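You operate a simulated robot arm through the tools that you are given. There is no shell and no other tool.

Carry out the task below with a simulated two-armed robot. There is one attempt and no reset: what you move stays moved.

JOB
Pick up the white filter from the middle of the motor bench with one hand, pass it to the other hand and put it in the inside of the bolt tray. Set down upright: white filter.
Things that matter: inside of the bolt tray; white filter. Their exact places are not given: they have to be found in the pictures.

The check looks at the end state, three seconds after you hand in, the way a careful person would. Anything else that was tipped, shoved, dropped, spilled or broken makes it a failure.

ROBOT AND FRAMES
Two 6-joint arms with two-finger parallel grippers on one trunk, on a base that moves. Base frame: it is fixed to the floor where the robot stands at the start and does not move with it; the origin is under the middle of the robot, x ahead of it, y to its left, z up. Readings come in mm, degrees, newtons and seconds.
The left shoulder is at the start at [80, 216, 1584], the right one opposite. With the tool pointing down near the work surface each hand reaches from about 100 to 680 mm from the robot's upright axis, wherever it stands, measured 20 degrees to its own side. Places, roughly: inside of the bolt tray (14x21 cm) [-2660, -3320, 760]; white filter [1000, -3000, 750]. Payload 3.43 kg a hand.
The TCP of each hand is the grasp point between the finger pads, 30 mm short of the fingertips. In the tool frame z runs along the fingers and y along their closing line. The gripper opens to 94 mm. The fingers are 28 mm wide and 10 mm thick; the gripper's body (50 by 96 mm) begins 55 mm behind the TCP.
Orientation is that of the tool frame in the base frame, as [roll, pitch, yaw] about the fixed x, y, z axes, in that order (R = Rz(yaw) Ry(pitch) Rx(roll)). With the fingers straight down and closing along the base's y, the tool's x points along the base's -x, its y along +y and its z along -z.

CONTROLS
- The arms move only by the tool step_arm. It takes "left_motion", "right_motion" or both (then of equal length, played together; a hand with none holds still); each is a list of rows, each an object of numbers (a shift or turn left out is 0, a gripper value left out holds the last): "ax", "ay", "az": the turn, a rotation vector about the tool's x, y, z in degrees; "x", "y", "z": the shift along the tool's x, y, z in mm; "grip": the gripper command, from -1 (fully open) to 1 (shut), values between in proportion. In form: [{"ax": .., "ay": .., "az": .., "x": .., "y": .., "z": .., "grip": ..}, ...]. A call has 1 to 20 rows; each row shifts and turns the commanded pose from where the row before left it, along the tool's axes as they then stand. A row lasts 0.2 s, in which the tool goes at most 50 mm and 8.6 degrees; a call with a longer step from one row to the next is refused whole, and so is a gripper value outside its range. Where a pose cannot be reached the arm comes as near as it can. A force on the tool above 40 N (or 10 N above the force at the start of the call, whichever is more), or a blocked arm, ends the call early, and 0.2 s more pass. Each finger travels about 72 mm/s and halts on what it meets, pressing with about 25 N; the grip force reading is that of the motor and also rises with nothing between the fingers. The clock runs only during rows and for 0.2 s after the last one: add rows that do not move to give the fingers time. The reply holds the time, the measured pose of the TCP, the force on the tool along the base axes, the opening and the grip force, in the units named above and with some noise, with the torque about the TCP (base axes, N m) and any sound that the robot's microphone picked up.
- Cameras (640 x 400 px; columns grow to the right, rows downward): "scene" is now at [106.7, -13, 1741.6]; the picture's right is [-0.15, -0.99, 0.00], its down [-0.75, 0.11, -0.65] and it looks along [0.64, -0.10, -0.76] (base axes); focal length 273 px, centre (320, 200). "left" rides on the left gripper at [76, -14, -102] in its tool frame; the picture's right is [0.18, 0.98, 0.00], its down [-0.75, 0.14, -0.64] and it looks along [-0.63, 0.12, 0.77] (tool axes); focal length 243 px, centre (320, 200). "right" rides on the right gripper at [76, 14, -103] in its tool frame; the picture's right is [-0.18, 0.98, 0.00], its down [-0.75, -0.14, -0.64] and it looks along [-0.63, -0.12, 0.77] (tool axes); focal length 243 px, centre (320, 200).
- capture(camera): a new picture of that camera. No time passes.
- move_column(by): slides the trunk up (or, below 0, down) by that many mm; the arms and the scene camera ride with it, the base frame stays. It gives what a move gives, with no picture.
- base_move(legs): drives the robot by 1 to 6 legs, each [ahead, left, turn to the left] in mm, mm and degrees, along the robot's own axes; the way and the turn of a leg run together, so that a leg with both is an arc; at most 1500 mm and 180 degrees a leg. The arms and the cameras ride along, it lands a little off, and it stops where it bumps. It gives what a move gives.
- turn_head(pan, tilt): turns the head with the scene camera to pan (to the left, within 86 degrees either way) and tilt (down, from -29 to 69), counted from straight ahead of the robot. It gives what a move gives.
- probe_pixels(camera, pixels): there is no depth. For up to 12 entries [column, row, z] of the newest picture of that camera ("zoom" is the newest enlarged one), the place [x, y] in the base frame at which the ray of that pixel passes the height z, good to about 3 mm. No time passes.
- inspect(camera, box): a new picture of the part [left, top, right, bottom] of that camera's present view, enlarged. No time passes.
- hand_in(): hands the job in; it is judged then, once.

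Leave the grippers open and the arms clear of the work at the hand-in unless told otherwise.

The tools are called after "Call:" as a command line: name --argument value ..., lists and objects as JSON in quotes. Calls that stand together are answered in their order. step_arm: Moves the arms, as the interface text tells. Its arguments: {"type":"object","properties":{"left_motion":{"type":"array","items":{"type":"object","properties":{"ax":{"type":"number"},"ay":{"type":"number"},"az":{"type":"number"},"x":{"type":"number"},"y":{"type":"number"},"z":{"type":"number"},"grip":{"type":"number"}}}},"right_motion":{"type":"array","items":{"type":"object","properties":{"ax":{"type":"number"},"ay":{"type":"number"},"az":{"type":"number"},"x":{"type":"number"},"y":{"type":"number"},"z":{"type":"number"},"grip":{"type":"number"}}}}},"required":[]} The other tools are called the same way: move_column (by) moves the trunk up or down; base_move (legs) drives the base; turn_head (pan, tilt) turns the head that bears the scene camera; capture (camera) takes a picture; probe_pixels (camera, pixels) gives the place at which the rays of pixels pass given heights; inspect (camera, box) takes an enlarged picture of a part of a camera's view; hand_in () hands the job in.

At the start:

```text
clock: 0.0
left_tool_pos: [469.4, 160.5, 1022.5]
left_orientation: [180.0, 0.0, -179.9]
left_contact_force: [0.0, 0.0, 0.6]
left_moment: [0.02, -0.01, 0.01]
left_gripper_width: 93.7
left_gripper_force: 0.2
right_tool_pos: [579.4, -226.3, 1034.1]
right_orientation: [180.0, 0.0, 179.9]
right_contact_force: [-0.3, 0.2, -0.4]
right_moment: [0.01, -0.06, 0.02]
right_gripper_width: 93.7
right_gripper_force: 0.0
trunk travel left (down, up): [-814.0, 26.0]
robot x, y, heading: [-1.0, -2.9, -0.1]
head pan, tilt (commanded): [-8.6, 49.7]
```

scene: 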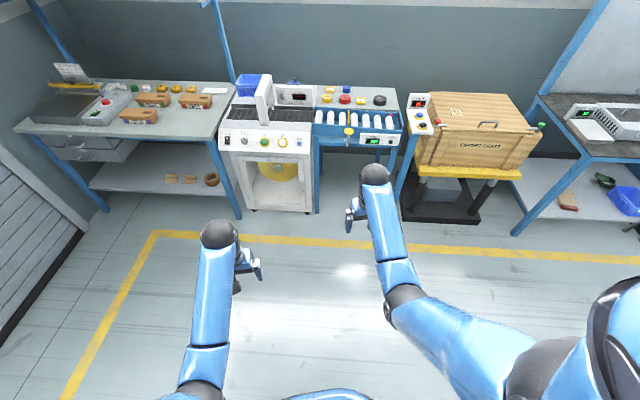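
right: 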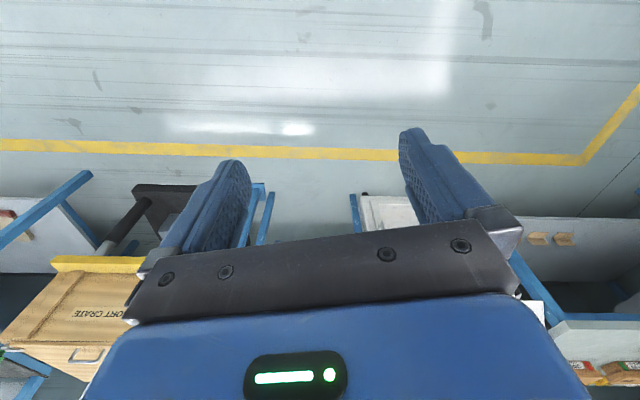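
left: 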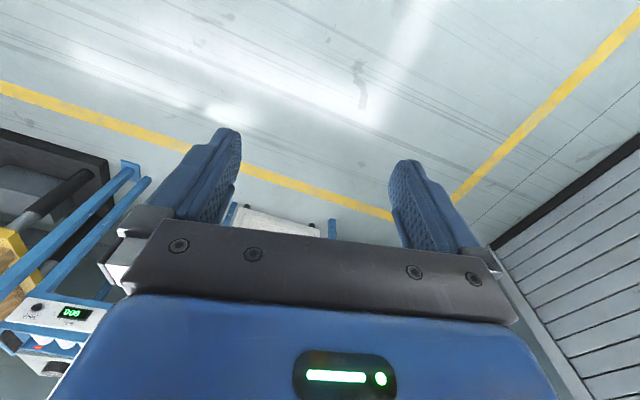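

I see a row of benches ahead; the white filter should be far to my right, near [1000, -3000]. I'll turn the head right to look at the route.

Call:
turn_head --pan -75 --tilt 25

```text
clock: 1.4
left_tool_pos: [468.8, 159.1, 1022.5]
left_orientation: [-179.9, 0.0, 180.0]
left_contact_force: [-1.6, 0.8, -0.2]
left_moment: [-0.02, 0.01, -0.02]
left_gripper_width: 93.8
left_gripper_force: 0.1
right_tool_pos: [580.8, -225.4, 1034.6]
right_orientation: [180.0, 0.0, 180.0]
right_contact_force: [0.5, 0.4, 0.4]
right_moment: [-0.01, 0.0, 0.01]
right_gripper_width: 94.0
right_gripper_force: 0.1
trunk travel left (down, up): [-814.0, 26.0]
robot x, y, heading: [-2.9, 0.3, -0.0]
head pan, tilt (commanded): [-75.0, 25.0]
```

The head now points right. I'll take a scene picture.

Call:
capture --camera "scene"

```text
taken
```

scene: 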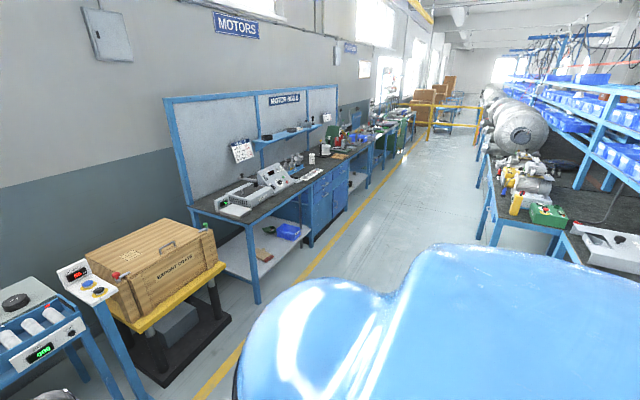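

I see the motor bench (sign "MOTOR...") at around pixels (170-370, 90-300), and a yellow floor line. I'll zoom in on it and on the far right, where the tray should be.

Call:
inspect --camera "scene" --box '[190, 100, 390, 225]'

Call:
probe_pixels --camera "scene" --pixels '[[190, 210, 750], [255, 232, 750], [360, 150, 750], [312, 160, 750], [215, 390, 0], [330, 245, 0], [400, 160, 0], [480, 220, 750], [560, 235, 750]]'

```text
3.20 times, centred on (290, 162) of scene
```

zoom: 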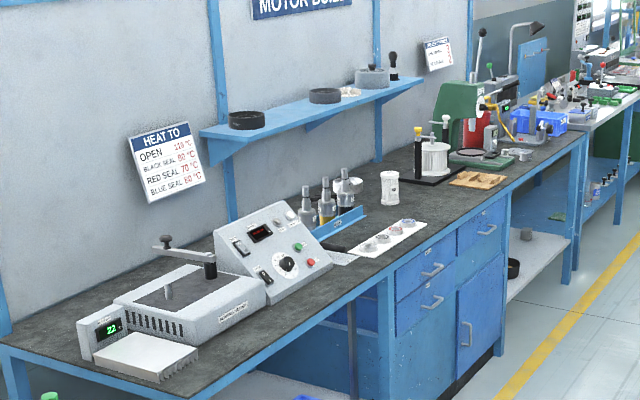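

```text
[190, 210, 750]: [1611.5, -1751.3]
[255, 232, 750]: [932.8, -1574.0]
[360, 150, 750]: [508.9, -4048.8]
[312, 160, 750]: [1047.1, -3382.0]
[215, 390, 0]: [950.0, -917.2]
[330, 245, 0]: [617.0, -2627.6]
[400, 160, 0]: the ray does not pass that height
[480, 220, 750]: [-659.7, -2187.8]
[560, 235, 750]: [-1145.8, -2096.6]
```

In the zoom I see a white cylinder at (390, 188): likely the filter, standing alone near the front of the bench. I'll probe it and the bench edge.

Call:
probe_pixels --camera "zoom" --pixels '[[390, 203, 750], [390, 175, 840], [200, 392, 750], [400, 262, 750], [505, 185, 750], [585, 135, 750], [432, 175, 750], [405, 222, 750], [350, 250, 750], [320, 230, 750], [475, 180, 750]]'

Call:
inspect --camera "scene" --box '[290, 135, 370, 185]'

```text
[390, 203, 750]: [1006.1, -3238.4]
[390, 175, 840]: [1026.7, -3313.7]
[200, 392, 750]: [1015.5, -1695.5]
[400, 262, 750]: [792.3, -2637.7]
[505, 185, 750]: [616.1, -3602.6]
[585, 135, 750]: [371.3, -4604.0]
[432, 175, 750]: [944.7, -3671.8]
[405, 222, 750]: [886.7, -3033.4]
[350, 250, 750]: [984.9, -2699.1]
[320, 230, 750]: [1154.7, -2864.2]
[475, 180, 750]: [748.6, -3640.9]
```

```text
8.00 times, centred on (330, 160) of scene
```

zoom: 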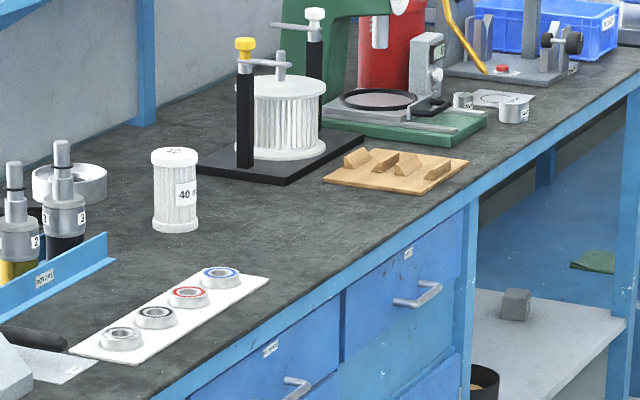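

The free-standing white pleated cylinder marked "40" at zoom (175, 190) is the filter; another big one is clamped in a stand behind it. Before driving, I'll check to the right-rear and the other sides for obstacles.

Call:
turn_head --pan -86 --tilt 40

Call:
capture --camera "scene"

```text
clock: 2.1
left_tool_pos: [468.3, 159.9, 1021.8]
left_orientation: [-180.0, 0.0, -179.9]
left_contact_force: [0.0, -0.7, -0.4]
left_moment: [-0.02, -0.01, -0.01]
left_gripper_width: 93.8
left_gripper_force: 0.1
right_tool_pos: [581.0, -225.8, 1035.6]
right_orientation: [180.0, 0.0, -180.0]
right_contact_force: [-0.1, 0.1, 0.8]
right_moment: [0.0, -0.03, 0.0]
right_gripper_width: 93.9
right_gripper_force: 0.0
trunk travel left (down, up): [-814.0, 26.0]
robot x, y, heading: [-1.2, -1.2, -0.3]
head pan, tilt (commanded): [-85.9, 40.0]
```

```text
taken
```

scene: 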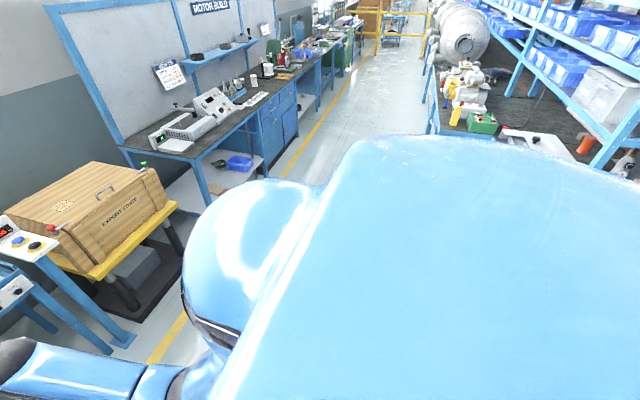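

The right side of the aisle has another bench with motors. I'll probe its edge and the floor.

Call:
probe_pixels --camera "scene" --pixels '[[440, 130, 850], [433, 100, 850], [430, 60, 850], [305, 150, 0], [340, 95, 0], [200, 205, 0], [510, 130, 850], [118, 150, 850], [208, 163, 850], [405, 135, 0], [430, 130, 0]]'

```text
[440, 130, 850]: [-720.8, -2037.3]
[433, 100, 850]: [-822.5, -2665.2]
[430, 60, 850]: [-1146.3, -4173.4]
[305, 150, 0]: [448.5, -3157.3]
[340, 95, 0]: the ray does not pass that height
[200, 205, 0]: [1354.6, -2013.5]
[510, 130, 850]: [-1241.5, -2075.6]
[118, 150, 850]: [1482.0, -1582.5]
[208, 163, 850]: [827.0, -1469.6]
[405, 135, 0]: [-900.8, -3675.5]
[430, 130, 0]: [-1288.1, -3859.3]
```

The aisle between the motor bench (front edge x≈700–800) and the right-hand bench (x≈-720) is clear. I'll turn the robot 90° right in place so I can look down the aisle; the arms' 620 mm radius is clear of the benches (nearest ~700 mm+ ahead).

Call:
base_move --legs '[[-150, 0, 0], [0, 0, -90]]'

Call:
turn_head --pan 0 --tilt 25

Call:
capture --camera "scene"

```text
clock: 7.3
left_tool_pos: [11.4, -468.9, 1022.4]
left_orientation: [-180.0, -0.1, 90.1]
left_contact_force: [0.3, -0.1, 0.3]
left_moment: [0.0, 0.0, 0.01]
left_gripper_width: 94.1
left_gripper_force: 0.1
right_tool_pos: [-374.2, -581.4, 1035.8]
right_orientation: [-179.9, 0.0, 90.0]
right_contact_force: [-0.2, -0.3, -0.4]
right_moment: [0.02, -0.01, -0.01]
right_gripper_width: 93.9
right_gripper_force: 0.1
trunk travel left (down, up): [-814.0, 26.0]
robot x, y, heading: [-148.2, -2.9, -90.2]
head pan, tilt (commanded): [-85.9, 40.0]
```

```text
clock: 8.9
left_tool_pos: [11.6, -467.9, 1021.9]
left_orientation: [-180.0, -0.1, 90.0]
left_contact_force: [0.7, 0.0, -0.4]
left_moment: [0.02, -0.01, 0.02]
left_gripper_width: 93.8
left_gripper_force: 0.0
right_tool_pos: [-373.3, -580.7, 1034.8]
right_orientation: [-180.0, 0.0, 89.9]
right_contact_force: [-0.4, 0.4, 0.2]
right_moment: [0.02, 0.0, 0.02]
right_gripper_width: 93.8
right_gripper_force: 0.1
trunk travel left (down, up): [-814.0, 26.0]
robot x, y, heading: [-146.8, -0.1, -89.9]
head pan, tilt (commanded): [0.0, 25.0]
```

```text
taken
```

scene: 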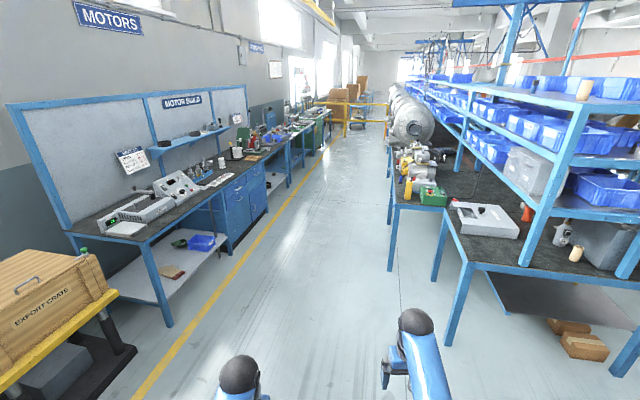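

The aisle ahead is clear. Now I'll look to the right-front to find a way towards the tray area around [-2660, -3320].

Call:
turn_head --pan -60 --tilt 20

Call:
capture --camera "scene"

Call:
probe_pixels --camera "scene" --pixels '[[320, 200, 850], [320, 300, 0]]'

```text
clock: 10.2
left_tool_pos: [10.7, -467.7, 1021.3]
left_orientation: [180.0, -0.1, 90.1]
left_contact_force: [-0.2, 0.5, 0.0]
left_moment: [-0.04, 0.0, -0.03]
left_gripper_width: 93.9
left_gripper_force: 0.0
right_tool_pos: [-373.3, -581.1, 1034.3]
right_orientation: [-180.0, -0.1, 90.2]
right_contact_force: [0.3, 0.5, -0.2]
right_moment: [-0.02, 0.04, 0.0]
right_gripper_width: 94.2
right_gripper_force: 0.0
trunk travel left (down, up): [-814.0, 26.0]
robot x, y, heading: [-148.1, 0.2, -89.9]
head pan, tilt (commanded): [-60.0, 20.0]
```

```text
taken
```

scene: 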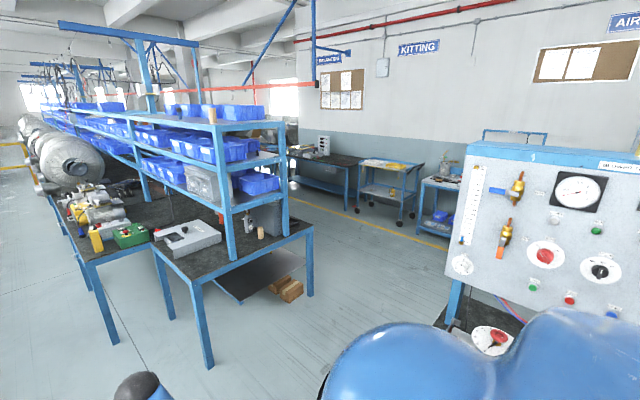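

```text
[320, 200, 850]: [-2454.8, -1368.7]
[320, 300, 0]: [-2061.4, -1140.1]
```

The central rack ends near y≈-1100, and there's a second aisle behind it (x≈-2000) leading to the tray. First I fetch the filter: drive down the aisle about 2900 mm, keeping to its middle.

Call:
base_move --legs '[[1450, 120, 0], [1450, 0, 0]]'

Call:
turn_head --pan 75 --tilt 40

Call:
capture --camera "scene"

```text
clock: 24.3
left_tool_pos: [143.1, -3366.5, 1021.3]
left_orientation: [-180.0, 0.0, 90.0]
left_contact_force: [1.0, 0.0, 1.1]
left_moment: [0.01, 0.02, -0.03]
left_gripper_width: 93.8
left_gripper_force: 0.1
right_tool_pos: [-243.0, -3479.0, 1035.0]
right_orientation: [180.0, 0.0, 90.1]
right_contact_force: [0.4, 0.3, -1.3]
right_moment: [0.0, -0.01, -0.01]
right_gripper_width: 94.1
right_gripper_force: 0.1
trunk travel left (down, up): [-814.0, 26.0]
robot x, y, heading: [-14.9, -2900.0, -90.2]
head pan, tilt (commanded): [-60.0, 20.0]
```

```text
clock: 26.4
left_tool_pos: [143.7, -3368.4, 1021.8]
left_orientation: [180.0, 0.0, 90.0]
left_contact_force: [-1.6, -0.1, 0.6]
left_moment: [0.03, -0.02, 0.03]
left_gripper_width: 94.4
left_gripper_force: 0.0
right_tool_pos: [-242.2, -3478.8, 1034.9]
right_orientation: [-180.0, 0.0, 89.9]
right_contact_force: [-0.6, 0.3, -0.3]
right_moment: [-0.01, -0.03, 0.01]
right_gripper_width: 94.0
right_gripper_force: 0.1
trunk travel left (down, up): [-814.0, 26.0]
robot x, y, heading: [-17.0, -2896.9, -90.1]
head pan, tilt (commanded): [75.0, 40.0]
```

```text
taken
```

scene: 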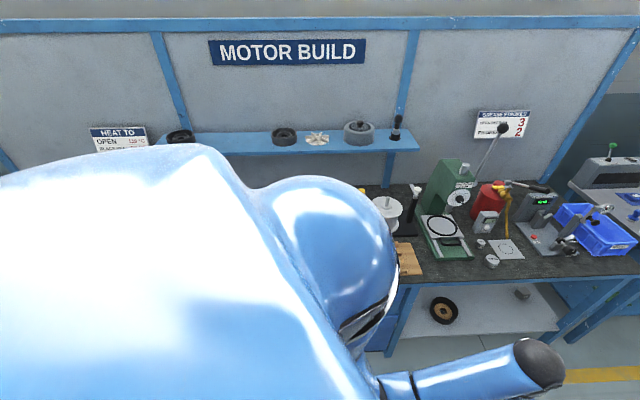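

My own shoulder hides the filter. I'll turn left 90° to face the motor bench (arm radius ~620 mm leaves it just short of the bench edge) and look down.

Call:
base_move --legs '[[0, 0, 90]]'

Call:
turn_head --pan 0 --tilt 40

Call:
capture --camera "scene"

```text
clock: 30.7
left_tool_pos: [451.9, -2740.3, 1021.6]
left_orientation: [-180.0, -0.1, -180.0]
left_contact_force: [-0.1, -0.3, 0.0]
left_moment: [0.0, -0.02, 0.03]
left_gripper_width: 93.8
left_gripper_force: 0.0
right_tool_pos: [561.8, -3124.5, 1034.3]
right_orientation: [-180.0, 0.0, 180.0]
right_contact_force: [0.4, 0.7, -0.6]
right_moment: [-0.03, 0.0, 0.0]
right_gripper_width: 94.0
right_gripper_force: 0.0
trunk travel left (down, up): [-814.0, 26.0]
robot x, y, heading: [-15.9, -2897.5, 0.1]
head pan, tilt (commanded): [75.0, 40.0]
```

```text
clock: 32.1
left_tool_pos: [451.6, -2738.3, 1022.1]
left_orientation: [-180.0, 0.0, -179.9]
left_contact_force: [-0.1, 0.2, -0.3]
left_moment: [-0.01, -0.02, 0.02]
left_gripper_width: 94.0
left_gripper_force: 0.0
right_tool_pos: [564.4, -3123.6, 1035.2]
right_orientation: [-180.0, 0.0, -180.0]
right_contact_force: [-1.2, 0.3, 0.6]
right_moment: [0.01, 0.02, 0.01]
right_gripper_width: 94.0
right_gripper_force: 0.1
trunk travel left (down, up): [-814.0, 26.0]
robot x, y, heading: [-16.0, -2897.7, -0.1]
head pan, tilt (commanded): [0.0, 40.0]
```

```text
taken
```

scene: 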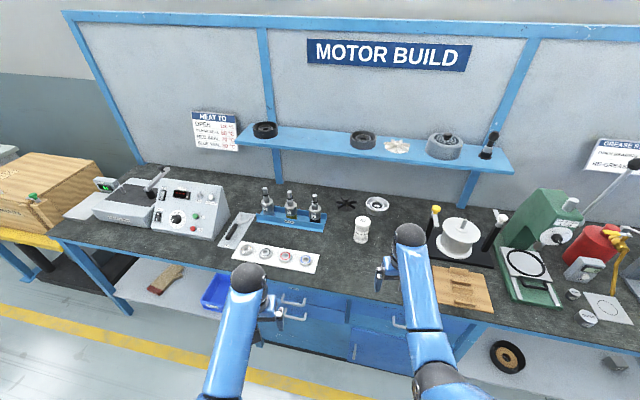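

The filter stands at pixel (362, 230), base near (361, 243). I'll probe it at several heights to triangulate with the earlier ray.

Call:
probe_pixels --camera "scene" --pixels '[[361, 242, 750], [361, 242, 800], [361, 242, 850], [361, 242, 900], [236, 262, 850], [320, 272, 850], [312, 274, 850], [490, 312, 850], [60, 238, 850], [405, 385, 0], [290, 318, 700]]'

Call:
inspect --camera "scene" --box '[220, 170, 460, 320]'

```text
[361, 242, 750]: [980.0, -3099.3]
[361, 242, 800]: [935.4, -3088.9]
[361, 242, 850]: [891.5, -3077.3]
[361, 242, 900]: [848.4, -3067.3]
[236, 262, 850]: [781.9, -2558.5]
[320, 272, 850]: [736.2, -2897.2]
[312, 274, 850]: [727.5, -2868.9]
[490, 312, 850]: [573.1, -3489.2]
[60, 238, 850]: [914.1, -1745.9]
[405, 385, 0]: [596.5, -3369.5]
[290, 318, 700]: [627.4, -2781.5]
```

```text
2.67 times, centred on (340, 245) of scene
```

zoom: 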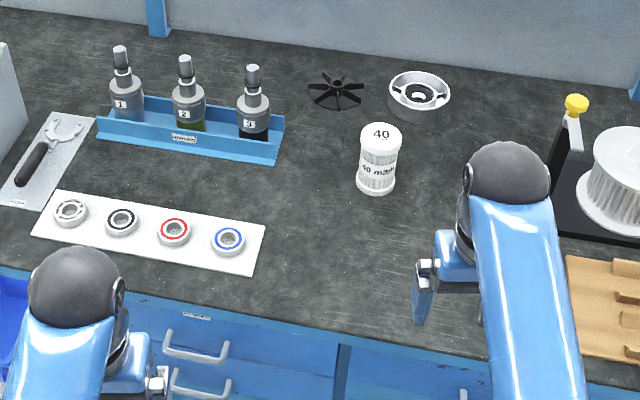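

The filter sits near x≈940, y≈-3090 with the bench top near z≈795. I'll look steeply down to see my own base's footprint before approaching, and zoom on the filter for its size.

Call:
inspect --camera "scene" --box '[322, 195, 402, 255]'

Call:
turn_head --pan 0 --tilt 69

Call:
capture --camera "scene"

Call:
probe_pixels --camera "scene" --pixels '[[320, 20, 795], [320, 100, 795], [320, 300, 0], [320, 390, 0]]'

```text
6.67 times, centred on (362, 225) of scene
```

zoom: 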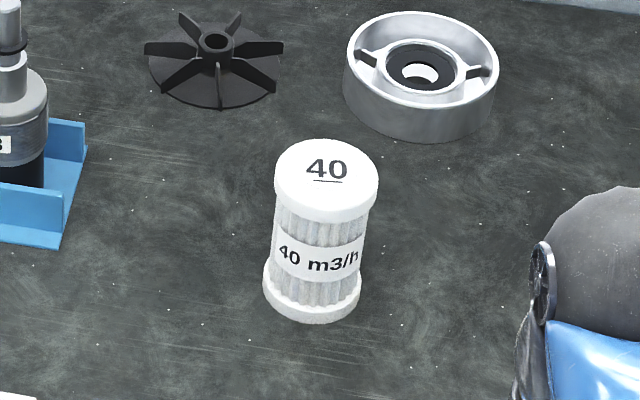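

```text
clock: 33.1
left_tool_pos: [451.3, -2739.0, 1020.9]
left_orientation: [-180.0, 0.0, 180.0]
left_contact_force: [-0.5, -0.2, 0.8]
left_moment: [0.03, 0.0, -0.04]
left_gripper_width: 94.1
left_gripper_force: 0.0
right_tool_pos: [563.7, -3124.8, 1034.2]
right_orientation: [-179.9, 0.0, -180.0]
right_contact_force: [-0.6, 0.6, 0.7]
right_moment: [0.06, -0.03, 0.02]
right_gripper_width: 94.0
right_gripper_force: 0.2
trunk travel left (down, up): [-814.0, 26.0]
robot x, y, heading: [-17.5, -2897.2, 0.2]
head pan, tilt (commanded): [0.0, 68.8]
```

```text
taken
```

scene: 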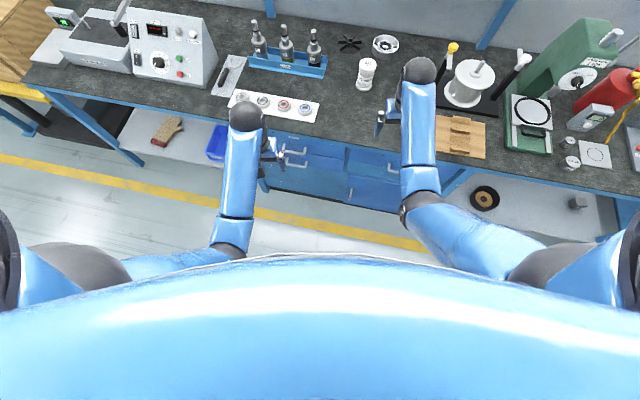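

```text
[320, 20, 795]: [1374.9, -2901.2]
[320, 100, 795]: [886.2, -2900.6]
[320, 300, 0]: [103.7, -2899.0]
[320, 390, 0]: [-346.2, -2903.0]
```

The filter is about 69 mm across (cap) and ~115 mm tall, marked "40" on top. My plan: the right hand grips it low from the side (fingers horizontal), the left hand takes it from above, and the left then places it. I'll lower the trunk 250 mm while the arms are still clear of the bench edge.

Call:
move_column --by -250

Call:
turn_head --pan -10 --tilt 35

Call:
capture --camera "scene"

```text
clock: 35.6
left_tool_pos: [452.0, -2737.7, 771.2]
left_orientation: [180.0, 0.0, 179.9]
left_contact_force: [-0.5, -0.7, 0.1]
left_moment: [0.02, 0.01, -0.03]
left_gripper_width: 94.1
left_gripper_force: 0.0
right_tool_pos: [564.4, -3123.7, 785.9]
right_orientation: [180.0, 0.0, -180.0]
right_contact_force: [0.4, 0.2, 1.4]
right_moment: [-0.03, -0.02, 0.0]
right_gripper_width: 93.9
right_gripper_force: 0.1
trunk travel left (down, up): [-564.0, 276.0]
robot x, y, heading: [-17.5, -2901.7, 0.1]
head pan, tilt (commanded): [0.0, 68.8]
```

```text
clock: 36.6
left_tool_pos: [452.6, -2739.6, 772.3]
left_orientation: [-180.0, 0.0, 179.9]
left_contact_force: [-0.6, 0.4, 0.0]
left_moment: [-0.02, 0.03, -0.01]
left_gripper_width: 93.9
left_gripper_force: 0.0
right_tool_pos: [564.3, -3124.3, 784.2]
right_orientation: [180.0, 0.0, -179.9]
right_contact_force: [-0.5, -0.2, 0.2]
right_moment: [-0.02, 0.0, 0.02]
right_gripper_width: 93.9
right_gripper_force: 0.0
trunk travel left (down, up): [-564.0, 276.0]
robot x, y, heading: [-18.8, -2896.4, -0.1]
head pan, tilt (commanded): [-10.0, 35.0]
```

```text
taken
```

scene: 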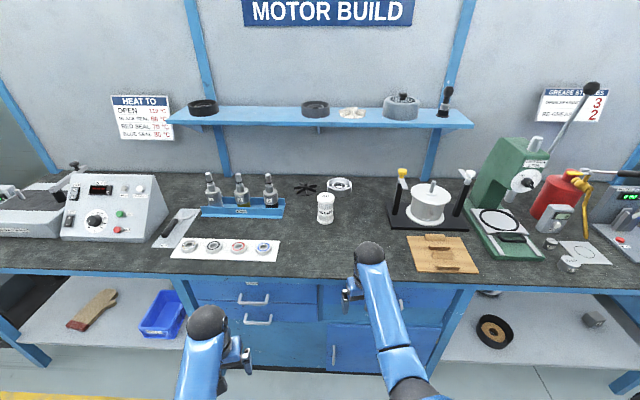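

I now see the filter at (325, 208). I'll zoom in and probe base, top and bench edge at several heights.

Call:
inspect --camera "scene" --box '[275, 170, 375, 290]'

Call:
probe_pixels --camera "scene" --pixels '[[325, 221, 750], [325, 221, 800], [325, 221, 850], [310, 278, 750], [310, 278, 800], [200, 275, 800], [460, 280, 800]]'

```text
3.33 times, centred on (325, 230) of scene
```

zoom: 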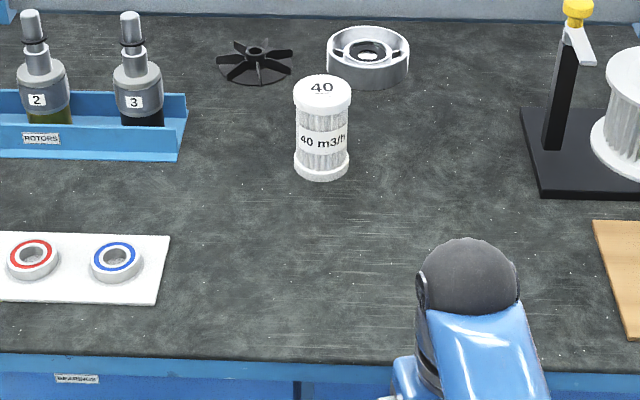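

```text
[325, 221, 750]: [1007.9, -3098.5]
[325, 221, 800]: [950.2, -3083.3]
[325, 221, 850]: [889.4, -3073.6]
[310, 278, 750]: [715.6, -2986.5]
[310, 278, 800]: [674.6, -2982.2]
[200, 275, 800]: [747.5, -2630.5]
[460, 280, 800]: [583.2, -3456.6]
```

Comparing probes along the bench edge: (747,-2630) to (583,-3457) shows the bench is turned about 11° relative to me, so I should face heading ≈ -11°. First I'll retract and raise both hands to about z=1000 so they clear everything while I approach.

Call:
step_arm --right_motion '[{"x": 28.7, "y": -3, "z": -27}, {"x": 28.7, "y": -3, "z": -27}, {"x": 28.7, "y": -3, "z": -27}, {"x": 28.7, "y": -3, "z": -27}, {"x": 28.7, "y": -3, "z": -27}, {"x": 28.7, "y": -3, "z": -27}, {"x": 28.7, "y": -3, "z": -27}, {"x": 28.7, "y": -3, "z": -27}]' --left_motion '[{"x": 15, "y": 11, "z": -28.5}, {"x": 15, "y": 11, "z": -28.5}, {"x": 15, "y": 11, "z": -28.5}, {"x": 15, "y": 11, "z": -28.5}, {"x": 15, "y": 11, "z": -28.5}, {"x": 15, "y": 11, "z": -28.5}, {"x": 15, "y": 11, "z": -28.5}, {"x": 15, "y": 11, "z": -28.5}]'

```text
clock: 38.4
left_tool_pos: [350.8, -2653.8, 766.9]
left_orientation: [179.9, 0.3, -180.0]
left_contact_force: [0.2, -0.2, 0.1]
left_moment: [0.01, -0.04, 0.01]
left_gripper_width: 93.9
left_gripper_force: 0.1
left hand out of reach, approached as far as the arm can: row 1, 2, 3, 4, 5, 6, 7, 8
right_tool_pos: [414.1, -3149.5, 770.4]
right_orientation: [-179.9, 0.4, -180.0]
right_contact_force: [0.2, -0.2, 0.0]
right_moment: [-0.02, -0.04, 0.02]
right_gripper_width: 93.9
right_gripper_force: 0.0
right hand out of reach, approached as far as the arm can: row 1, 2, 3, 4, 5, 6, 7, 8
trunk travel left (down, up): [-564.0, 276.0]
robot x, y, heading: [-17.9, -2896.0, 0.0]
head pan, tilt (commanded): [-10.0, 35.0]
```

The hands could not rise with fingers straight down (limit is about 560 mm under the shoulder), so they stayed near z≈770. I'll test whether the commanded pose was capped by a small downward move, then tilt the right hand forward to learn what is reachable; I'm still far from the bench.

Call:
step_arm --right_motion '[{"z": 20}]' --left_motion '[{"z": 20}]'

```text
clock: 38.8
left_tool_pos: [353.6, -2653.7, 745.7]
left_orientation: [-180.0, 0.0, -180.0]
left_contact_force: [-0.3, -0.1, -0.1]
left_moment: [0.01, 0.0, 0.0]
left_gripper_width: 94.3
left_gripper_force: 0.2
right_tool_pos: [415.8, -3151.8, 749.0]
right_orientation: [-180.0, 0.0, 180.0]
right_contact_force: [0.1, -0.1, 0.0]
right_moment: [-0.02, -0.03, -0.03]
right_gripper_width: 94.2
right_gripper_force: 0.1
trunk travel left (down, up): [-564.0, 276.0]
robot x, y, heading: [-11.8, -2894.8, 0.2]
head pan, tilt (commanded): [-10.0, 35.0]
```

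The command is capped to the reached pose, good. Now I'll pitch the right hand forward by 48° about its closing line (ay −8 × 6), rising meanwhile 20 mm per row.

Call:
step_arm --right_motion '[{"ay": -8}, {"ay": -8}, {"ay": -8}, {"ay": -8}, {"ay": -8}, {"ay": -8}]'

```text
clock: 40.2
left_tool_pos: [353.1, -2653.7, 746.7]
left_orientation: [-180.0, -0.1, -180.0]
left_contact_force: [-0.6, 0.1, 0.9]
left_moment: [-0.01, -0.02, 0.02]
left_gripper_width: 93.8
left_gripper_force: 0.1
right_tool_pos: [414.6, -3150.1, 748.1]
right_orientation: [-180.0, 48.0, 180.0]
right_contact_force: [0.4, 0.2, 0.0]
right_moment: [-0.01, 0.01, 0.01]
right_gripper_width: 94.1
right_gripper_force: 0.0
trunk travel left (down, up): [-564.0, 276.0]
robot x, y, heading: [-16.7, -2898.8, -0.1]
head pan, tilt (commanded): [-10.0, 35.0]
```

It reached pitch 48° fine. I'll continue to ~72° to see how far the wrist goes.

Call:
step_arm --right_motion '[{"ay": -8}, {"ay": -8}, {"ay": -8}]'

Call:
turn_head --pan -20 --tilt 55

Call:
capture --camera "scene"

Call:
capture --camera "right"

```text
clock: 41.0
left_tool_pos: [353.3, -2653.8, 746.9]
left_orientation: [180.0, 0.0, -179.9]
left_contact_force: [-0.5, -0.4, 0.9]
left_moment: [0.01, 0.0, 0.06]
left_gripper_width: 93.8
left_gripper_force: 0.0
right_tool_pos: [414.8, -3149.3, 747.8]
right_orientation: [-179.9, 72.0, -180.0]
right_contact_force: [-0.2, -0.1, -0.4]
right_moment: [-0.01, -0.03, -0.02]
right_gripper_width: 94.0
right_gripper_force: 0.0
trunk travel left (down, up): [-564.0, 276.0]
robot x, y, heading: [-20.5, -2897.2, -0.1]
head pan, tilt (commanded): [-10.0, 35.0]
```

```text
clock: 41.9
left_tool_pos: [352.9, -2654.0, 745.6]
left_orientation: [-180.0, -0.1, 180.0]
left_contact_force: [0.2, 0.5, -0.3]
left_moment: [0.0, 0.01, 0.01]
left_gripper_width: 94.0
left_gripper_force: 0.0
right_tool_pos: [415.6, -3149.1, 747.4]
right_orientation: [-179.9, 72.0, -179.8]
right_contact_force: [0.2, 0.0, -0.2]
right_moment: [0.01, 0.03, 0.0]
right_gripper_width: 93.9
right_gripper_force: 0.1
trunk travel left (down, up): [-564.0, 276.0]
robot x, y, heading: [-14.9, -2896.6, -0.2]
head pan, tilt (commanded): [-20.0, 55.0]
```

```text
taken
```

scene: 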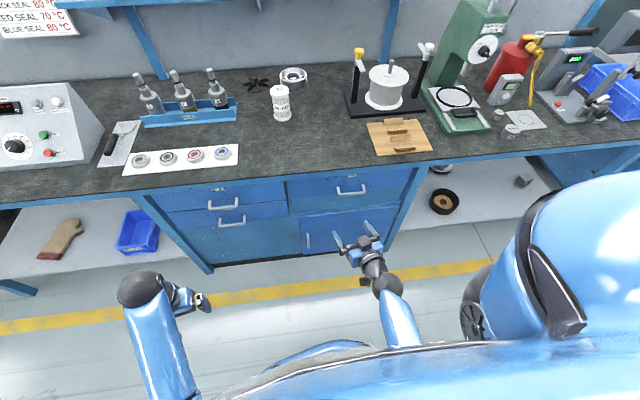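

```text
taken
```

right: 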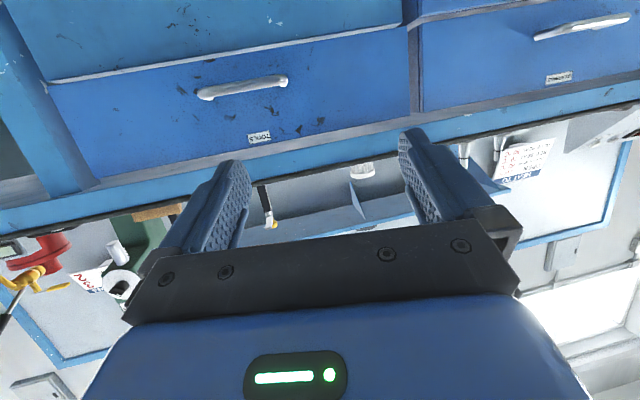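

Pitch 72° works; but the hand camera hangs below the hand that way. I'll try rolling the right hand 180° about its finger axis (az +8.5 × 20) so that the camera rides on top.

Call:
step_arm --right_motion '[{"az": 8.5}, {"az": 8.5}, {"az": 8.5}, {"az": 8.5}, {"az": 8.5}, {"az": 8.5}, {"az": 8.5}, {"az": 8.5}, {"az": 8.5}, {"az": 8.5}, {"az": 8.5}, {"az": 8.5}, {"az": 8.5}, {"az": 8.5}, {"az": 8.5}, {"az": 8.5}, {"az": 8.5}, {"az": 8.5}, {"az": 8.5}, {"az": 8.5}]'

```text
clock: 46.1
left_tool_pos: [352.5, -2653.0, 746.6]
left_orientation: [179.9, 0.0, 180.0]
left_contact_force: [-0.2, -0.5, 0.2]
left_moment: [0.01, 0.01, 0.01]
left_gripper_width: 94.0
left_gripper_force: 0.0
right_tool_pos: [415.6, -3149.9, 748.2]
right_orientation: [152.2, -69.7, 29.3]
right_contact_force: [-0.2, 0.2, 0.1]
right_moment: [0.01, 0.0, 0.02]
right_gripper_width: 94.0
right_gripper_force: 0.0
trunk travel left (down, up): [-564.0, 276.0]
robot x, y, heading: [-17.4, -2897.6, 0.2]
head pan, tilt (commanded): [-20.0, 55.0]
```

The flip works. I'll finish the last 10° and then raise this hand to about z=960 while staying back.

Call:
step_arm --right_motion '[{"az": 5}, {"az": 5}, {"x": 45}, {"x": 45}, {"x": 45}, {"x": 45}]'

Call:
capture --camera "right"

Call:
capture --camera "scene"

```text
clock: 47.5
left_tool_pos: [353.7, -2652.9, 745.5]
left_orientation: [180.0, 0.1, -180.0]
left_contact_force: [-0.1, -0.1, 0.6]
left_moment: [-0.01, 0.03, -0.01]
left_gripper_width: 94.1
left_gripper_force: 0.1
right_tool_pos: [471.6, -3150.6, 918.8]
right_orientation: [-179.9, -71.8, -0.2]
right_contact_force: [0.0, 0.5, -0.6]
right_moment: [0.0, -0.02, 0.01]
right_gripper_width: 94.1
right_gripper_force: 0.1
trunk travel left (down, up): [-564.0, 276.0]
robot x, y, heading: [-20.0, -2900.2, -0.0]
head pan, tilt (commanded): [-20.0, 55.0]
```

```text
taken
```

right: 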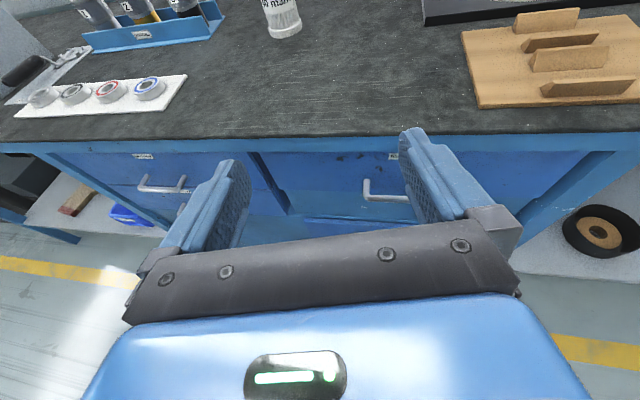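

```text
taken
```

scene: 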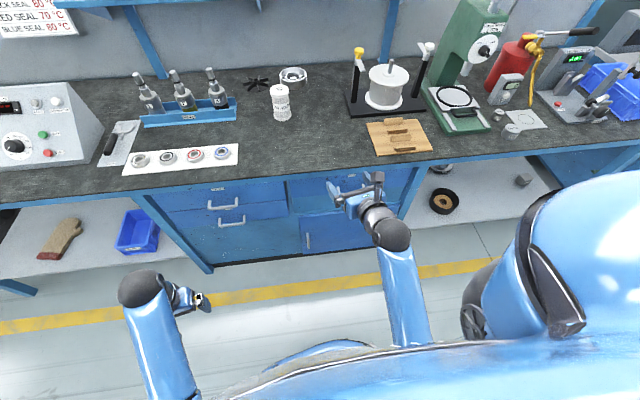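

The right camera now looks onto the bench from a very different spot: filter base at (284, 34). I'll probe the same points from both cameras to find the bench height.

Call:
inspect --camera "scene" --box '[241, 75, 321, 125]'

Call:
probe_pixels --camera "right" --pixels '[[284, 32, 780], [284, 32, 800], [284, 32, 820], [284, 32, 840], [187, 75, 780], [187, 75, 800], [187, 75, 820], [187, 75, 840], [13, 117, 800], [13, 117, 820]]'

Call:
probe_pixels --camera "scene" --pixels '[[239, 145, 780], [239, 145, 800], [239, 145, 820], [239, 145, 840], [124, 175, 800], [124, 175, 820]]'

```text
8.00 times, centred on (281, 100) of scene
```

zoom: 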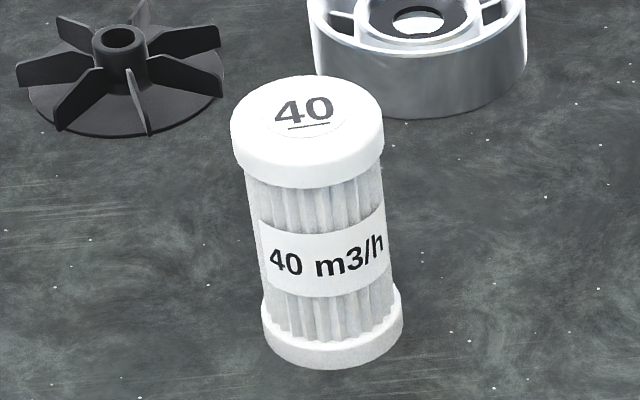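

```text
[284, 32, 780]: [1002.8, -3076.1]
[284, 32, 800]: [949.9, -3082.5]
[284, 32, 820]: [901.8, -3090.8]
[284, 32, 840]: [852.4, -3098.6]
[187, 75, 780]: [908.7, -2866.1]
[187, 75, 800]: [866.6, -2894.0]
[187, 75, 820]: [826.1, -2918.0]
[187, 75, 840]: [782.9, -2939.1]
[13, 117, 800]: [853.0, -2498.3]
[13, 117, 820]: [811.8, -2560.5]
```

```text
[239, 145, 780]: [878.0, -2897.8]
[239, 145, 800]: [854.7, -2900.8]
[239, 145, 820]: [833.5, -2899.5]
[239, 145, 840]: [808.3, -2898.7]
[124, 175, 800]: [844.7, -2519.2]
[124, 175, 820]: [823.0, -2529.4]
```

The board corner agrees from both cameras at z≈808, so the bench top is about z≈805. I'll probe the filter's base centre at zoom (332, 329) and top centre at zoom (307, 120) at likely heights.

Call:
probe_pixels --camera "zoom" --pixels '[[332, 329, 800], [332, 329, 805], [332, 329, 810], [307, 120, 900], [307, 120, 910], [307, 120, 920], [307, 120, 930], [230, 125, 915], [384, 125, 915], [262, 325, 805], [402, 320, 805]]'

Call:
probe_pixels --camera "scene" --pixels '[[0, 205, 805], [160, 187, 805], [280, 175, 805], [440, 155, 805], [600, 145, 805], [345, 110, 805], [368, 125, 805], [300, 82, 805]]'

```text
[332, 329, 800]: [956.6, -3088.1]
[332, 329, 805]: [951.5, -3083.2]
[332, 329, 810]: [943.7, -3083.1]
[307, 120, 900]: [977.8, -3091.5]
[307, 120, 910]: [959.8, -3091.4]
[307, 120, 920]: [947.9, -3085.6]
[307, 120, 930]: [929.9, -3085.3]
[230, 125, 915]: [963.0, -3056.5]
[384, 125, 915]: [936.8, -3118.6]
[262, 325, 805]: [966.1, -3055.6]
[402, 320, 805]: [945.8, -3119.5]
```

```text
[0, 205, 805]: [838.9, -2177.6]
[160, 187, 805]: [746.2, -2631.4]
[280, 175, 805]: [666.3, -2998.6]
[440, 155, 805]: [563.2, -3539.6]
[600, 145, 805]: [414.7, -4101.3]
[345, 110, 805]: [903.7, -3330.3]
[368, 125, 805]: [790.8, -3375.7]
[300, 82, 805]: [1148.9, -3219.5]
```

Filter centre ≈ (948, -3085), base z≈805, top z≈918, diameter ≈67 mm. The left hand hangs below bench height (z≈746), so I'll pull it back 110 mm towards my body before approaching.

Call:
step_arm --left_motion '[{"x": 28}, {"x": 28}, {"x": 28}, {"x": 28}]'

```text
clock: 48.5
left_tool_pos: [239.2, -2652.7, 746.6]
left_orientation: [179.9, 0.1, -180.0]
left_contact_force: [-0.4, -0.1, -1.0]
left_moment: [0.0, -0.02, 0.02]
left_gripper_width: 93.8
left_gripper_force: 0.0
right_tool_pos: [469.5, -3150.4, 920.9]
right_orientation: [-180.0, -72.2, 0.0]
right_contact_force: [-0.2, 0.7, -0.6]
right_moment: [0.01, -0.04, 0.02]
right_gripper_width: 94.1
right_gripper_force: 0.1
trunk travel left (down, up): [-564.0, 276.0]
robot x, y, heading: [-22.1, -2895.9, -0.0]
head pan, tilt (commanded): [-20.0, 55.0]
```

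Now I'll turn 11.4° right to square up with the bench and drive about 265 mm ahead and 128 mm left; axis ends ~425 mm from the bench edge.

Call:
base_move --legs '[[0, 0, -11.4], [0, 128, 0], [230, 0, 0]]'

Call:
turn_head --pan -10 --tilt 50

Call:
capture --camera "scene"

Call:
capture --camera "right"

```text
clock: 51.8
left_tool_pos: [532.0, -2626.0, 746.0]
left_orientation: [-179.9, 0.0, 168.7]
left_contact_force: [0.4, 0.7, 0.2]
left_moment: [-0.02, 0.02, 0.02]
left_gripper_width: 93.8
left_gripper_force: 0.1
right_tool_pos: [661.3, -3158.9, 919.8]
right_orientation: [-179.9, -72.0, -11.3]
right_contact_force: [0.9, 0.3, -0.7]
right_moment: [-0.05, 0.0, 0.03]
right_gripper_width: 94.3
right_gripper_force: 0.1
trunk travel left (down, up): [-564.0, 276.0]
robot x, y, heading: [233.5, -2817.4, -11.3]
head pan, tilt (commanded): [-20.0, 55.0]
```

```text
clock: 52.5
left_tool_pos: [532.8, -2625.2, 745.0]
left_orientation: [179.9, -0.1, 168.8]
left_contact_force: [0.0, -0.2, 0.1]
left_moment: [-0.01, 0.04, -0.03]
left_gripper_width: 93.8
left_gripper_force: 0.1
right_tool_pos: [661.7, -3159.9, 918.4]
right_orientation: [-180.0, -72.2, -11.3]
right_contact_force: [-0.4, -0.4, 0.5]
right_moment: [-0.02, -0.02, 0.01]
right_gripper_width: 94.3
right_gripper_force: 0.0
trunk travel left (down, up): [-564.0, 276.0]
robot x, y, heading: [232.6, -2817.3, -11.1]
head pan, tilt (commanded): [-10.0, 50.0]
```

```text
taken
```

scene: 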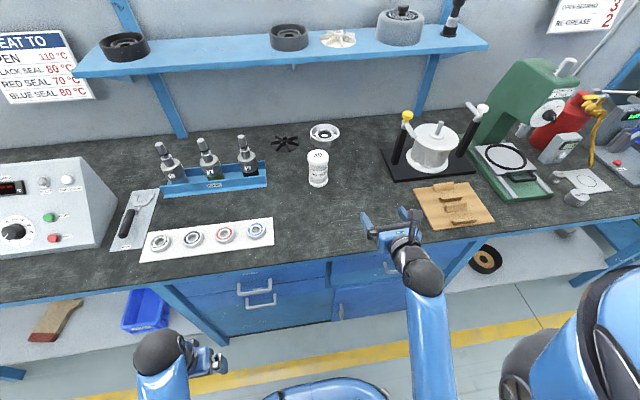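

```text
taken
```

right: 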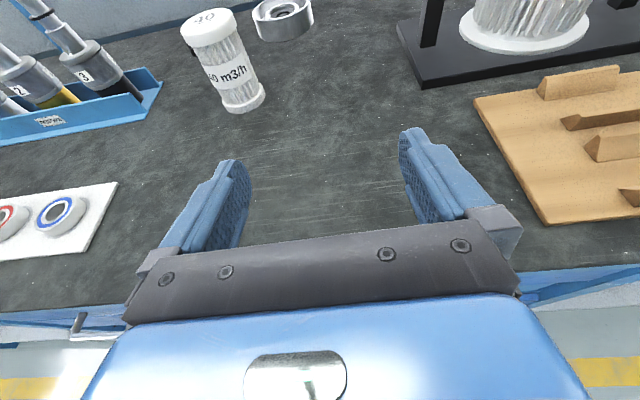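

The right camera sees the filter at (225, 60), clear space in front of it. I'll zoom both cameras to refine its position.

Call:
inspect --camera "right" --box '[160, 0, 320, 120]'

Call:
inspect --camera "scene" --box '[277, 140, 357, 190]'

```text
3.33 times, centred on (240, 60) of right
```

zoom: 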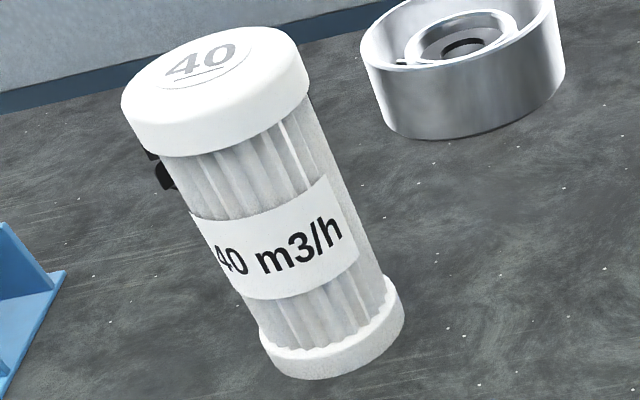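

```text
8.00 times, centred on (317, 165) of scene
```

zoom: 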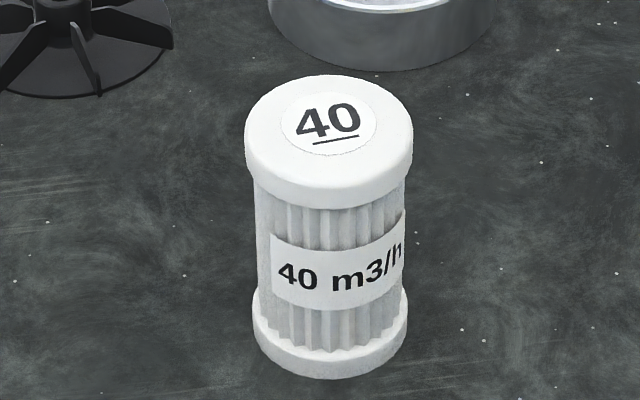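

The filter reads clearly. I'll probe base and top centres in the scene zoom, and base centre in the right image.

Call:
probe_pixels --camera "zoom" --pixels '[[331, 323, 800], [331, 323, 805], [331, 323, 810], [329, 130, 910], [329, 130, 915], [329, 130, 920], [329, 130, 925], [245, 135, 910], [413, 135, 910]]'

Call:
probe_pixels --camera "right" --pixels '[[243, 102, 795], [243, 102, 800], [243, 102, 805], [243, 102, 810], [205, 22, 910], [205, 22, 915], [205, 22, 920], [205, 22, 925]]'

```text
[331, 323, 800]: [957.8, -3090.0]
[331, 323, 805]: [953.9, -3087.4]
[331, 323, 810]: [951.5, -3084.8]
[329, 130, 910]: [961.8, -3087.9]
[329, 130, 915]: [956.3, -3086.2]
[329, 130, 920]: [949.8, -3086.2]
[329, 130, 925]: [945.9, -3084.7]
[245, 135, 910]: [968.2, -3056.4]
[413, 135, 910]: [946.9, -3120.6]
```

```text
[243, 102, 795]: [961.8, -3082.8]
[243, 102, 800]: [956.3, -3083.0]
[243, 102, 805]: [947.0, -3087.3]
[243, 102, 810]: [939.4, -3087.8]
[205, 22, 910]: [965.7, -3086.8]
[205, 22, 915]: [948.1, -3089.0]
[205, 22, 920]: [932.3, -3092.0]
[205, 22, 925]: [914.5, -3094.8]
```

Both cameras agree: filter centre ≈ (953, -3087), base z≈803, top ≈915. I'll move the right hand (open) to a pre-grasp point 110 mm short of the filter at z≈848, over empty bench.

Call:
step_arm --right_motion '[{"x": -2.9, "y": -21.3, "z": 29.3, "grip": -1}, {"x": -2.9, "y": -21.3, "z": 29.3}, {"x": -2.9, "y": -21.3, "z": 29.3}, {"x": -2.9, "y": -21.3, "z": 29.3}, {"x": -2.9, "y": -21.3, "z": 29.3}, {"x": -2.9, "y": -21.3, "z": 29.3}]'

Call:
capture --camera "right"

Call:
capture --camera "scene"

```text
clock: 53.9
left_tool_pos: [532.7, -2625.9, 745.9]
left_orientation: [179.9, -0.1, 168.7]
left_contact_force: [-0.5, 0.2, -0.4]
left_moment: [-0.01, 0.0, -0.03]
left_gripper_width: 94.0
left_gripper_force: 0.0
right_tool_pos: [818.8, -3169.4, 833.0]
right_orientation: [180.0, -72.0, -10.3]
right_contact_force: [-1.0, 0.2, -0.2]
right_moment: [0.0, 0.01, 0.01]
right_gripper_width: 93.9
right_gripper_force: 0.1
right hand out of reach, approached as far as the arm can: row 1, 2, 3, 4, 5, 6
trunk travel left (down, up): [-564.0, 276.0]
robot x, y, heading: [237.4, -2819.5, -11.4]
head pan, tilt (commanded): [-10.0, 50.0]
```

```text
taken
```

right: 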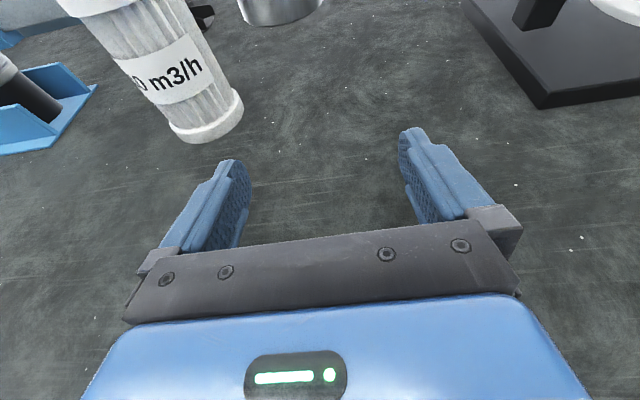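

```text
taken
```

scene: 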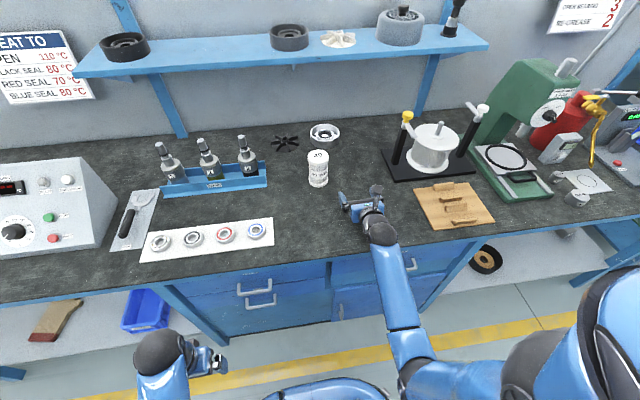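

The hand didn't go inward: it stopped at lateral ≈ -228 mm in my frame (filter is at -125), flagged out of reach. I'll back off 100 mm and up, then test whether turning the hand inward (yaw left) lets it move toward the middle.

Call:
step_arm --right_motion '[{"z": -40, "x": 10}, {"z": -40, "x": 10}, {"z": -40, "x": 15}, {"ax": 7.6, "az": -2.47}, {"ax": 7.6, "az": -2.47}, {"ax": 7.6, "az": -2.47}]'

```text
clock: 55.3
left_tool_pos: [531.5, -2625.5, 746.7]
left_orientation: [-180.0, -0.1, 168.8]
left_contact_force: [0.8, -0.7, -1.1]
left_moment: [-0.02, 0.03, 0.02]
left_gripper_width: 94.1
left_gripper_force: 0.1
right_tool_pos: [715.1, -3154.6, 903.1]
right_orientation: [-179.9, -72.0, 12.7]
right_contact_force: [0.0, -0.3, -0.6]
right_moment: [0.0, 0.0, 0.02]
right_gripper_width: 94.3
right_gripper_force: 0.1
right hand out of reach, approached as far as the arm can: row 1
trunk travel left (down, up): [-564.0, 276.0]
robot x, y, heading: [233.2, -2814.4, -11.2]
head pan, tilt (commanded): [-10.0, 50.0]
```

The inward yaw (24° relative to me) was reachable. Now I'll test moving left 90 mm at this height, over the empty bench in front of the filter.

Call:
step_arm --right_motion '[{"x": 3.8, "y": -27.4, "z": 11.6}, {"x": 3.8, "y": -27.4, "z": 11.6}, {"x": 3.8, "y": -27.4, "z": 11.6}]'

```text
clock: 56.1
left_tool_pos: [533.2, -2625.8, 746.9]
left_orientation: [180.0, -0.1, 168.9]
left_contact_force: [0.3, 0.3, -0.6]
left_moment: [0.01, 0.0, -0.01]
left_gripper_width: 94.1
left_gripper_force: 0.1
right_tool_pos: [733.1, -3066.3, 903.1]
right_orientation: [-180.0, -72.0, 12.6]
right_contact_force: [0.5, 0.9, -0.1]
right_moment: [-0.02, 0.01, -0.01]
right_gripper_width: 94.1
right_gripper_force: 0.1
trunk travel left (down, up): [-564.0, 276.0]
robot x, y, heading: [237.1, -2815.2, -10.9]
head pan, tilt (commanded): [-10.0, 50.0]
```

Inward yaw makes the middle reachable. Before the pre-grasp I'll check how near the bottle rack's right end is to the filter, in fresh pictures.

Call:
capture --camera "right"

Call:
inspect --camera "scene" --box '[230, 130, 390, 230]'

```text
taken
```

right: 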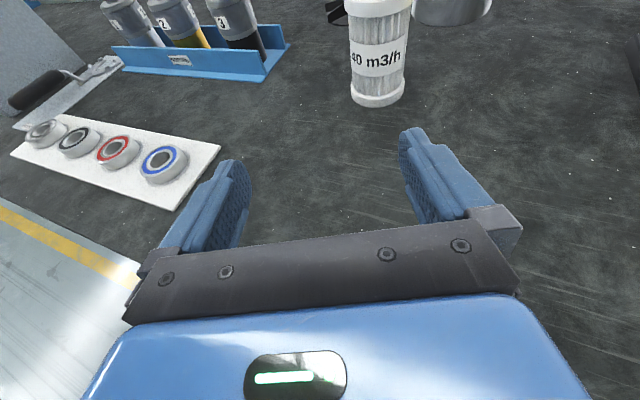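

```text
4.00 times, centred on (310, 180) of scene
```

zoom: 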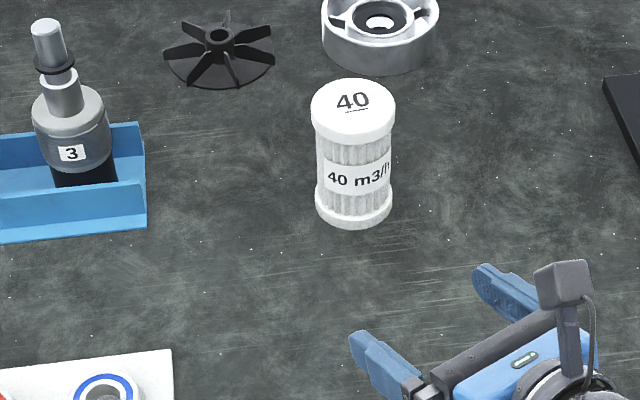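

The rack end is at zoom (147, 228), well to the left. I'll probe it along with the plate corner, the ring and the filter centre again.

Call:
probe_pixels --camera "zoom" --pixels '[[147, 230, 805], [145, 125, 845], [172, 350, 808], [353, 198, 803], [352, 108, 915], [380, 72, 805], [605, 80, 810], [220, 85, 805]]'

Call:
probe_pixels --camera "right" --pixels '[[376, 92, 803], [265, 82, 803], [218, 146, 808]]'

```text
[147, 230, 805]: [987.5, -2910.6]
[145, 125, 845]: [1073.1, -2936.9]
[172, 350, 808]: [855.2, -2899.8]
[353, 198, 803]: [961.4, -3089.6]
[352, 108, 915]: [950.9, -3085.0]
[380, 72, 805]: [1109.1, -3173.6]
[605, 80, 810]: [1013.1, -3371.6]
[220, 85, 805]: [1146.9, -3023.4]
```

```text
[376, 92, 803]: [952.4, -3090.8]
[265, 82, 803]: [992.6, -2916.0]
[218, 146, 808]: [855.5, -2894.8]
```

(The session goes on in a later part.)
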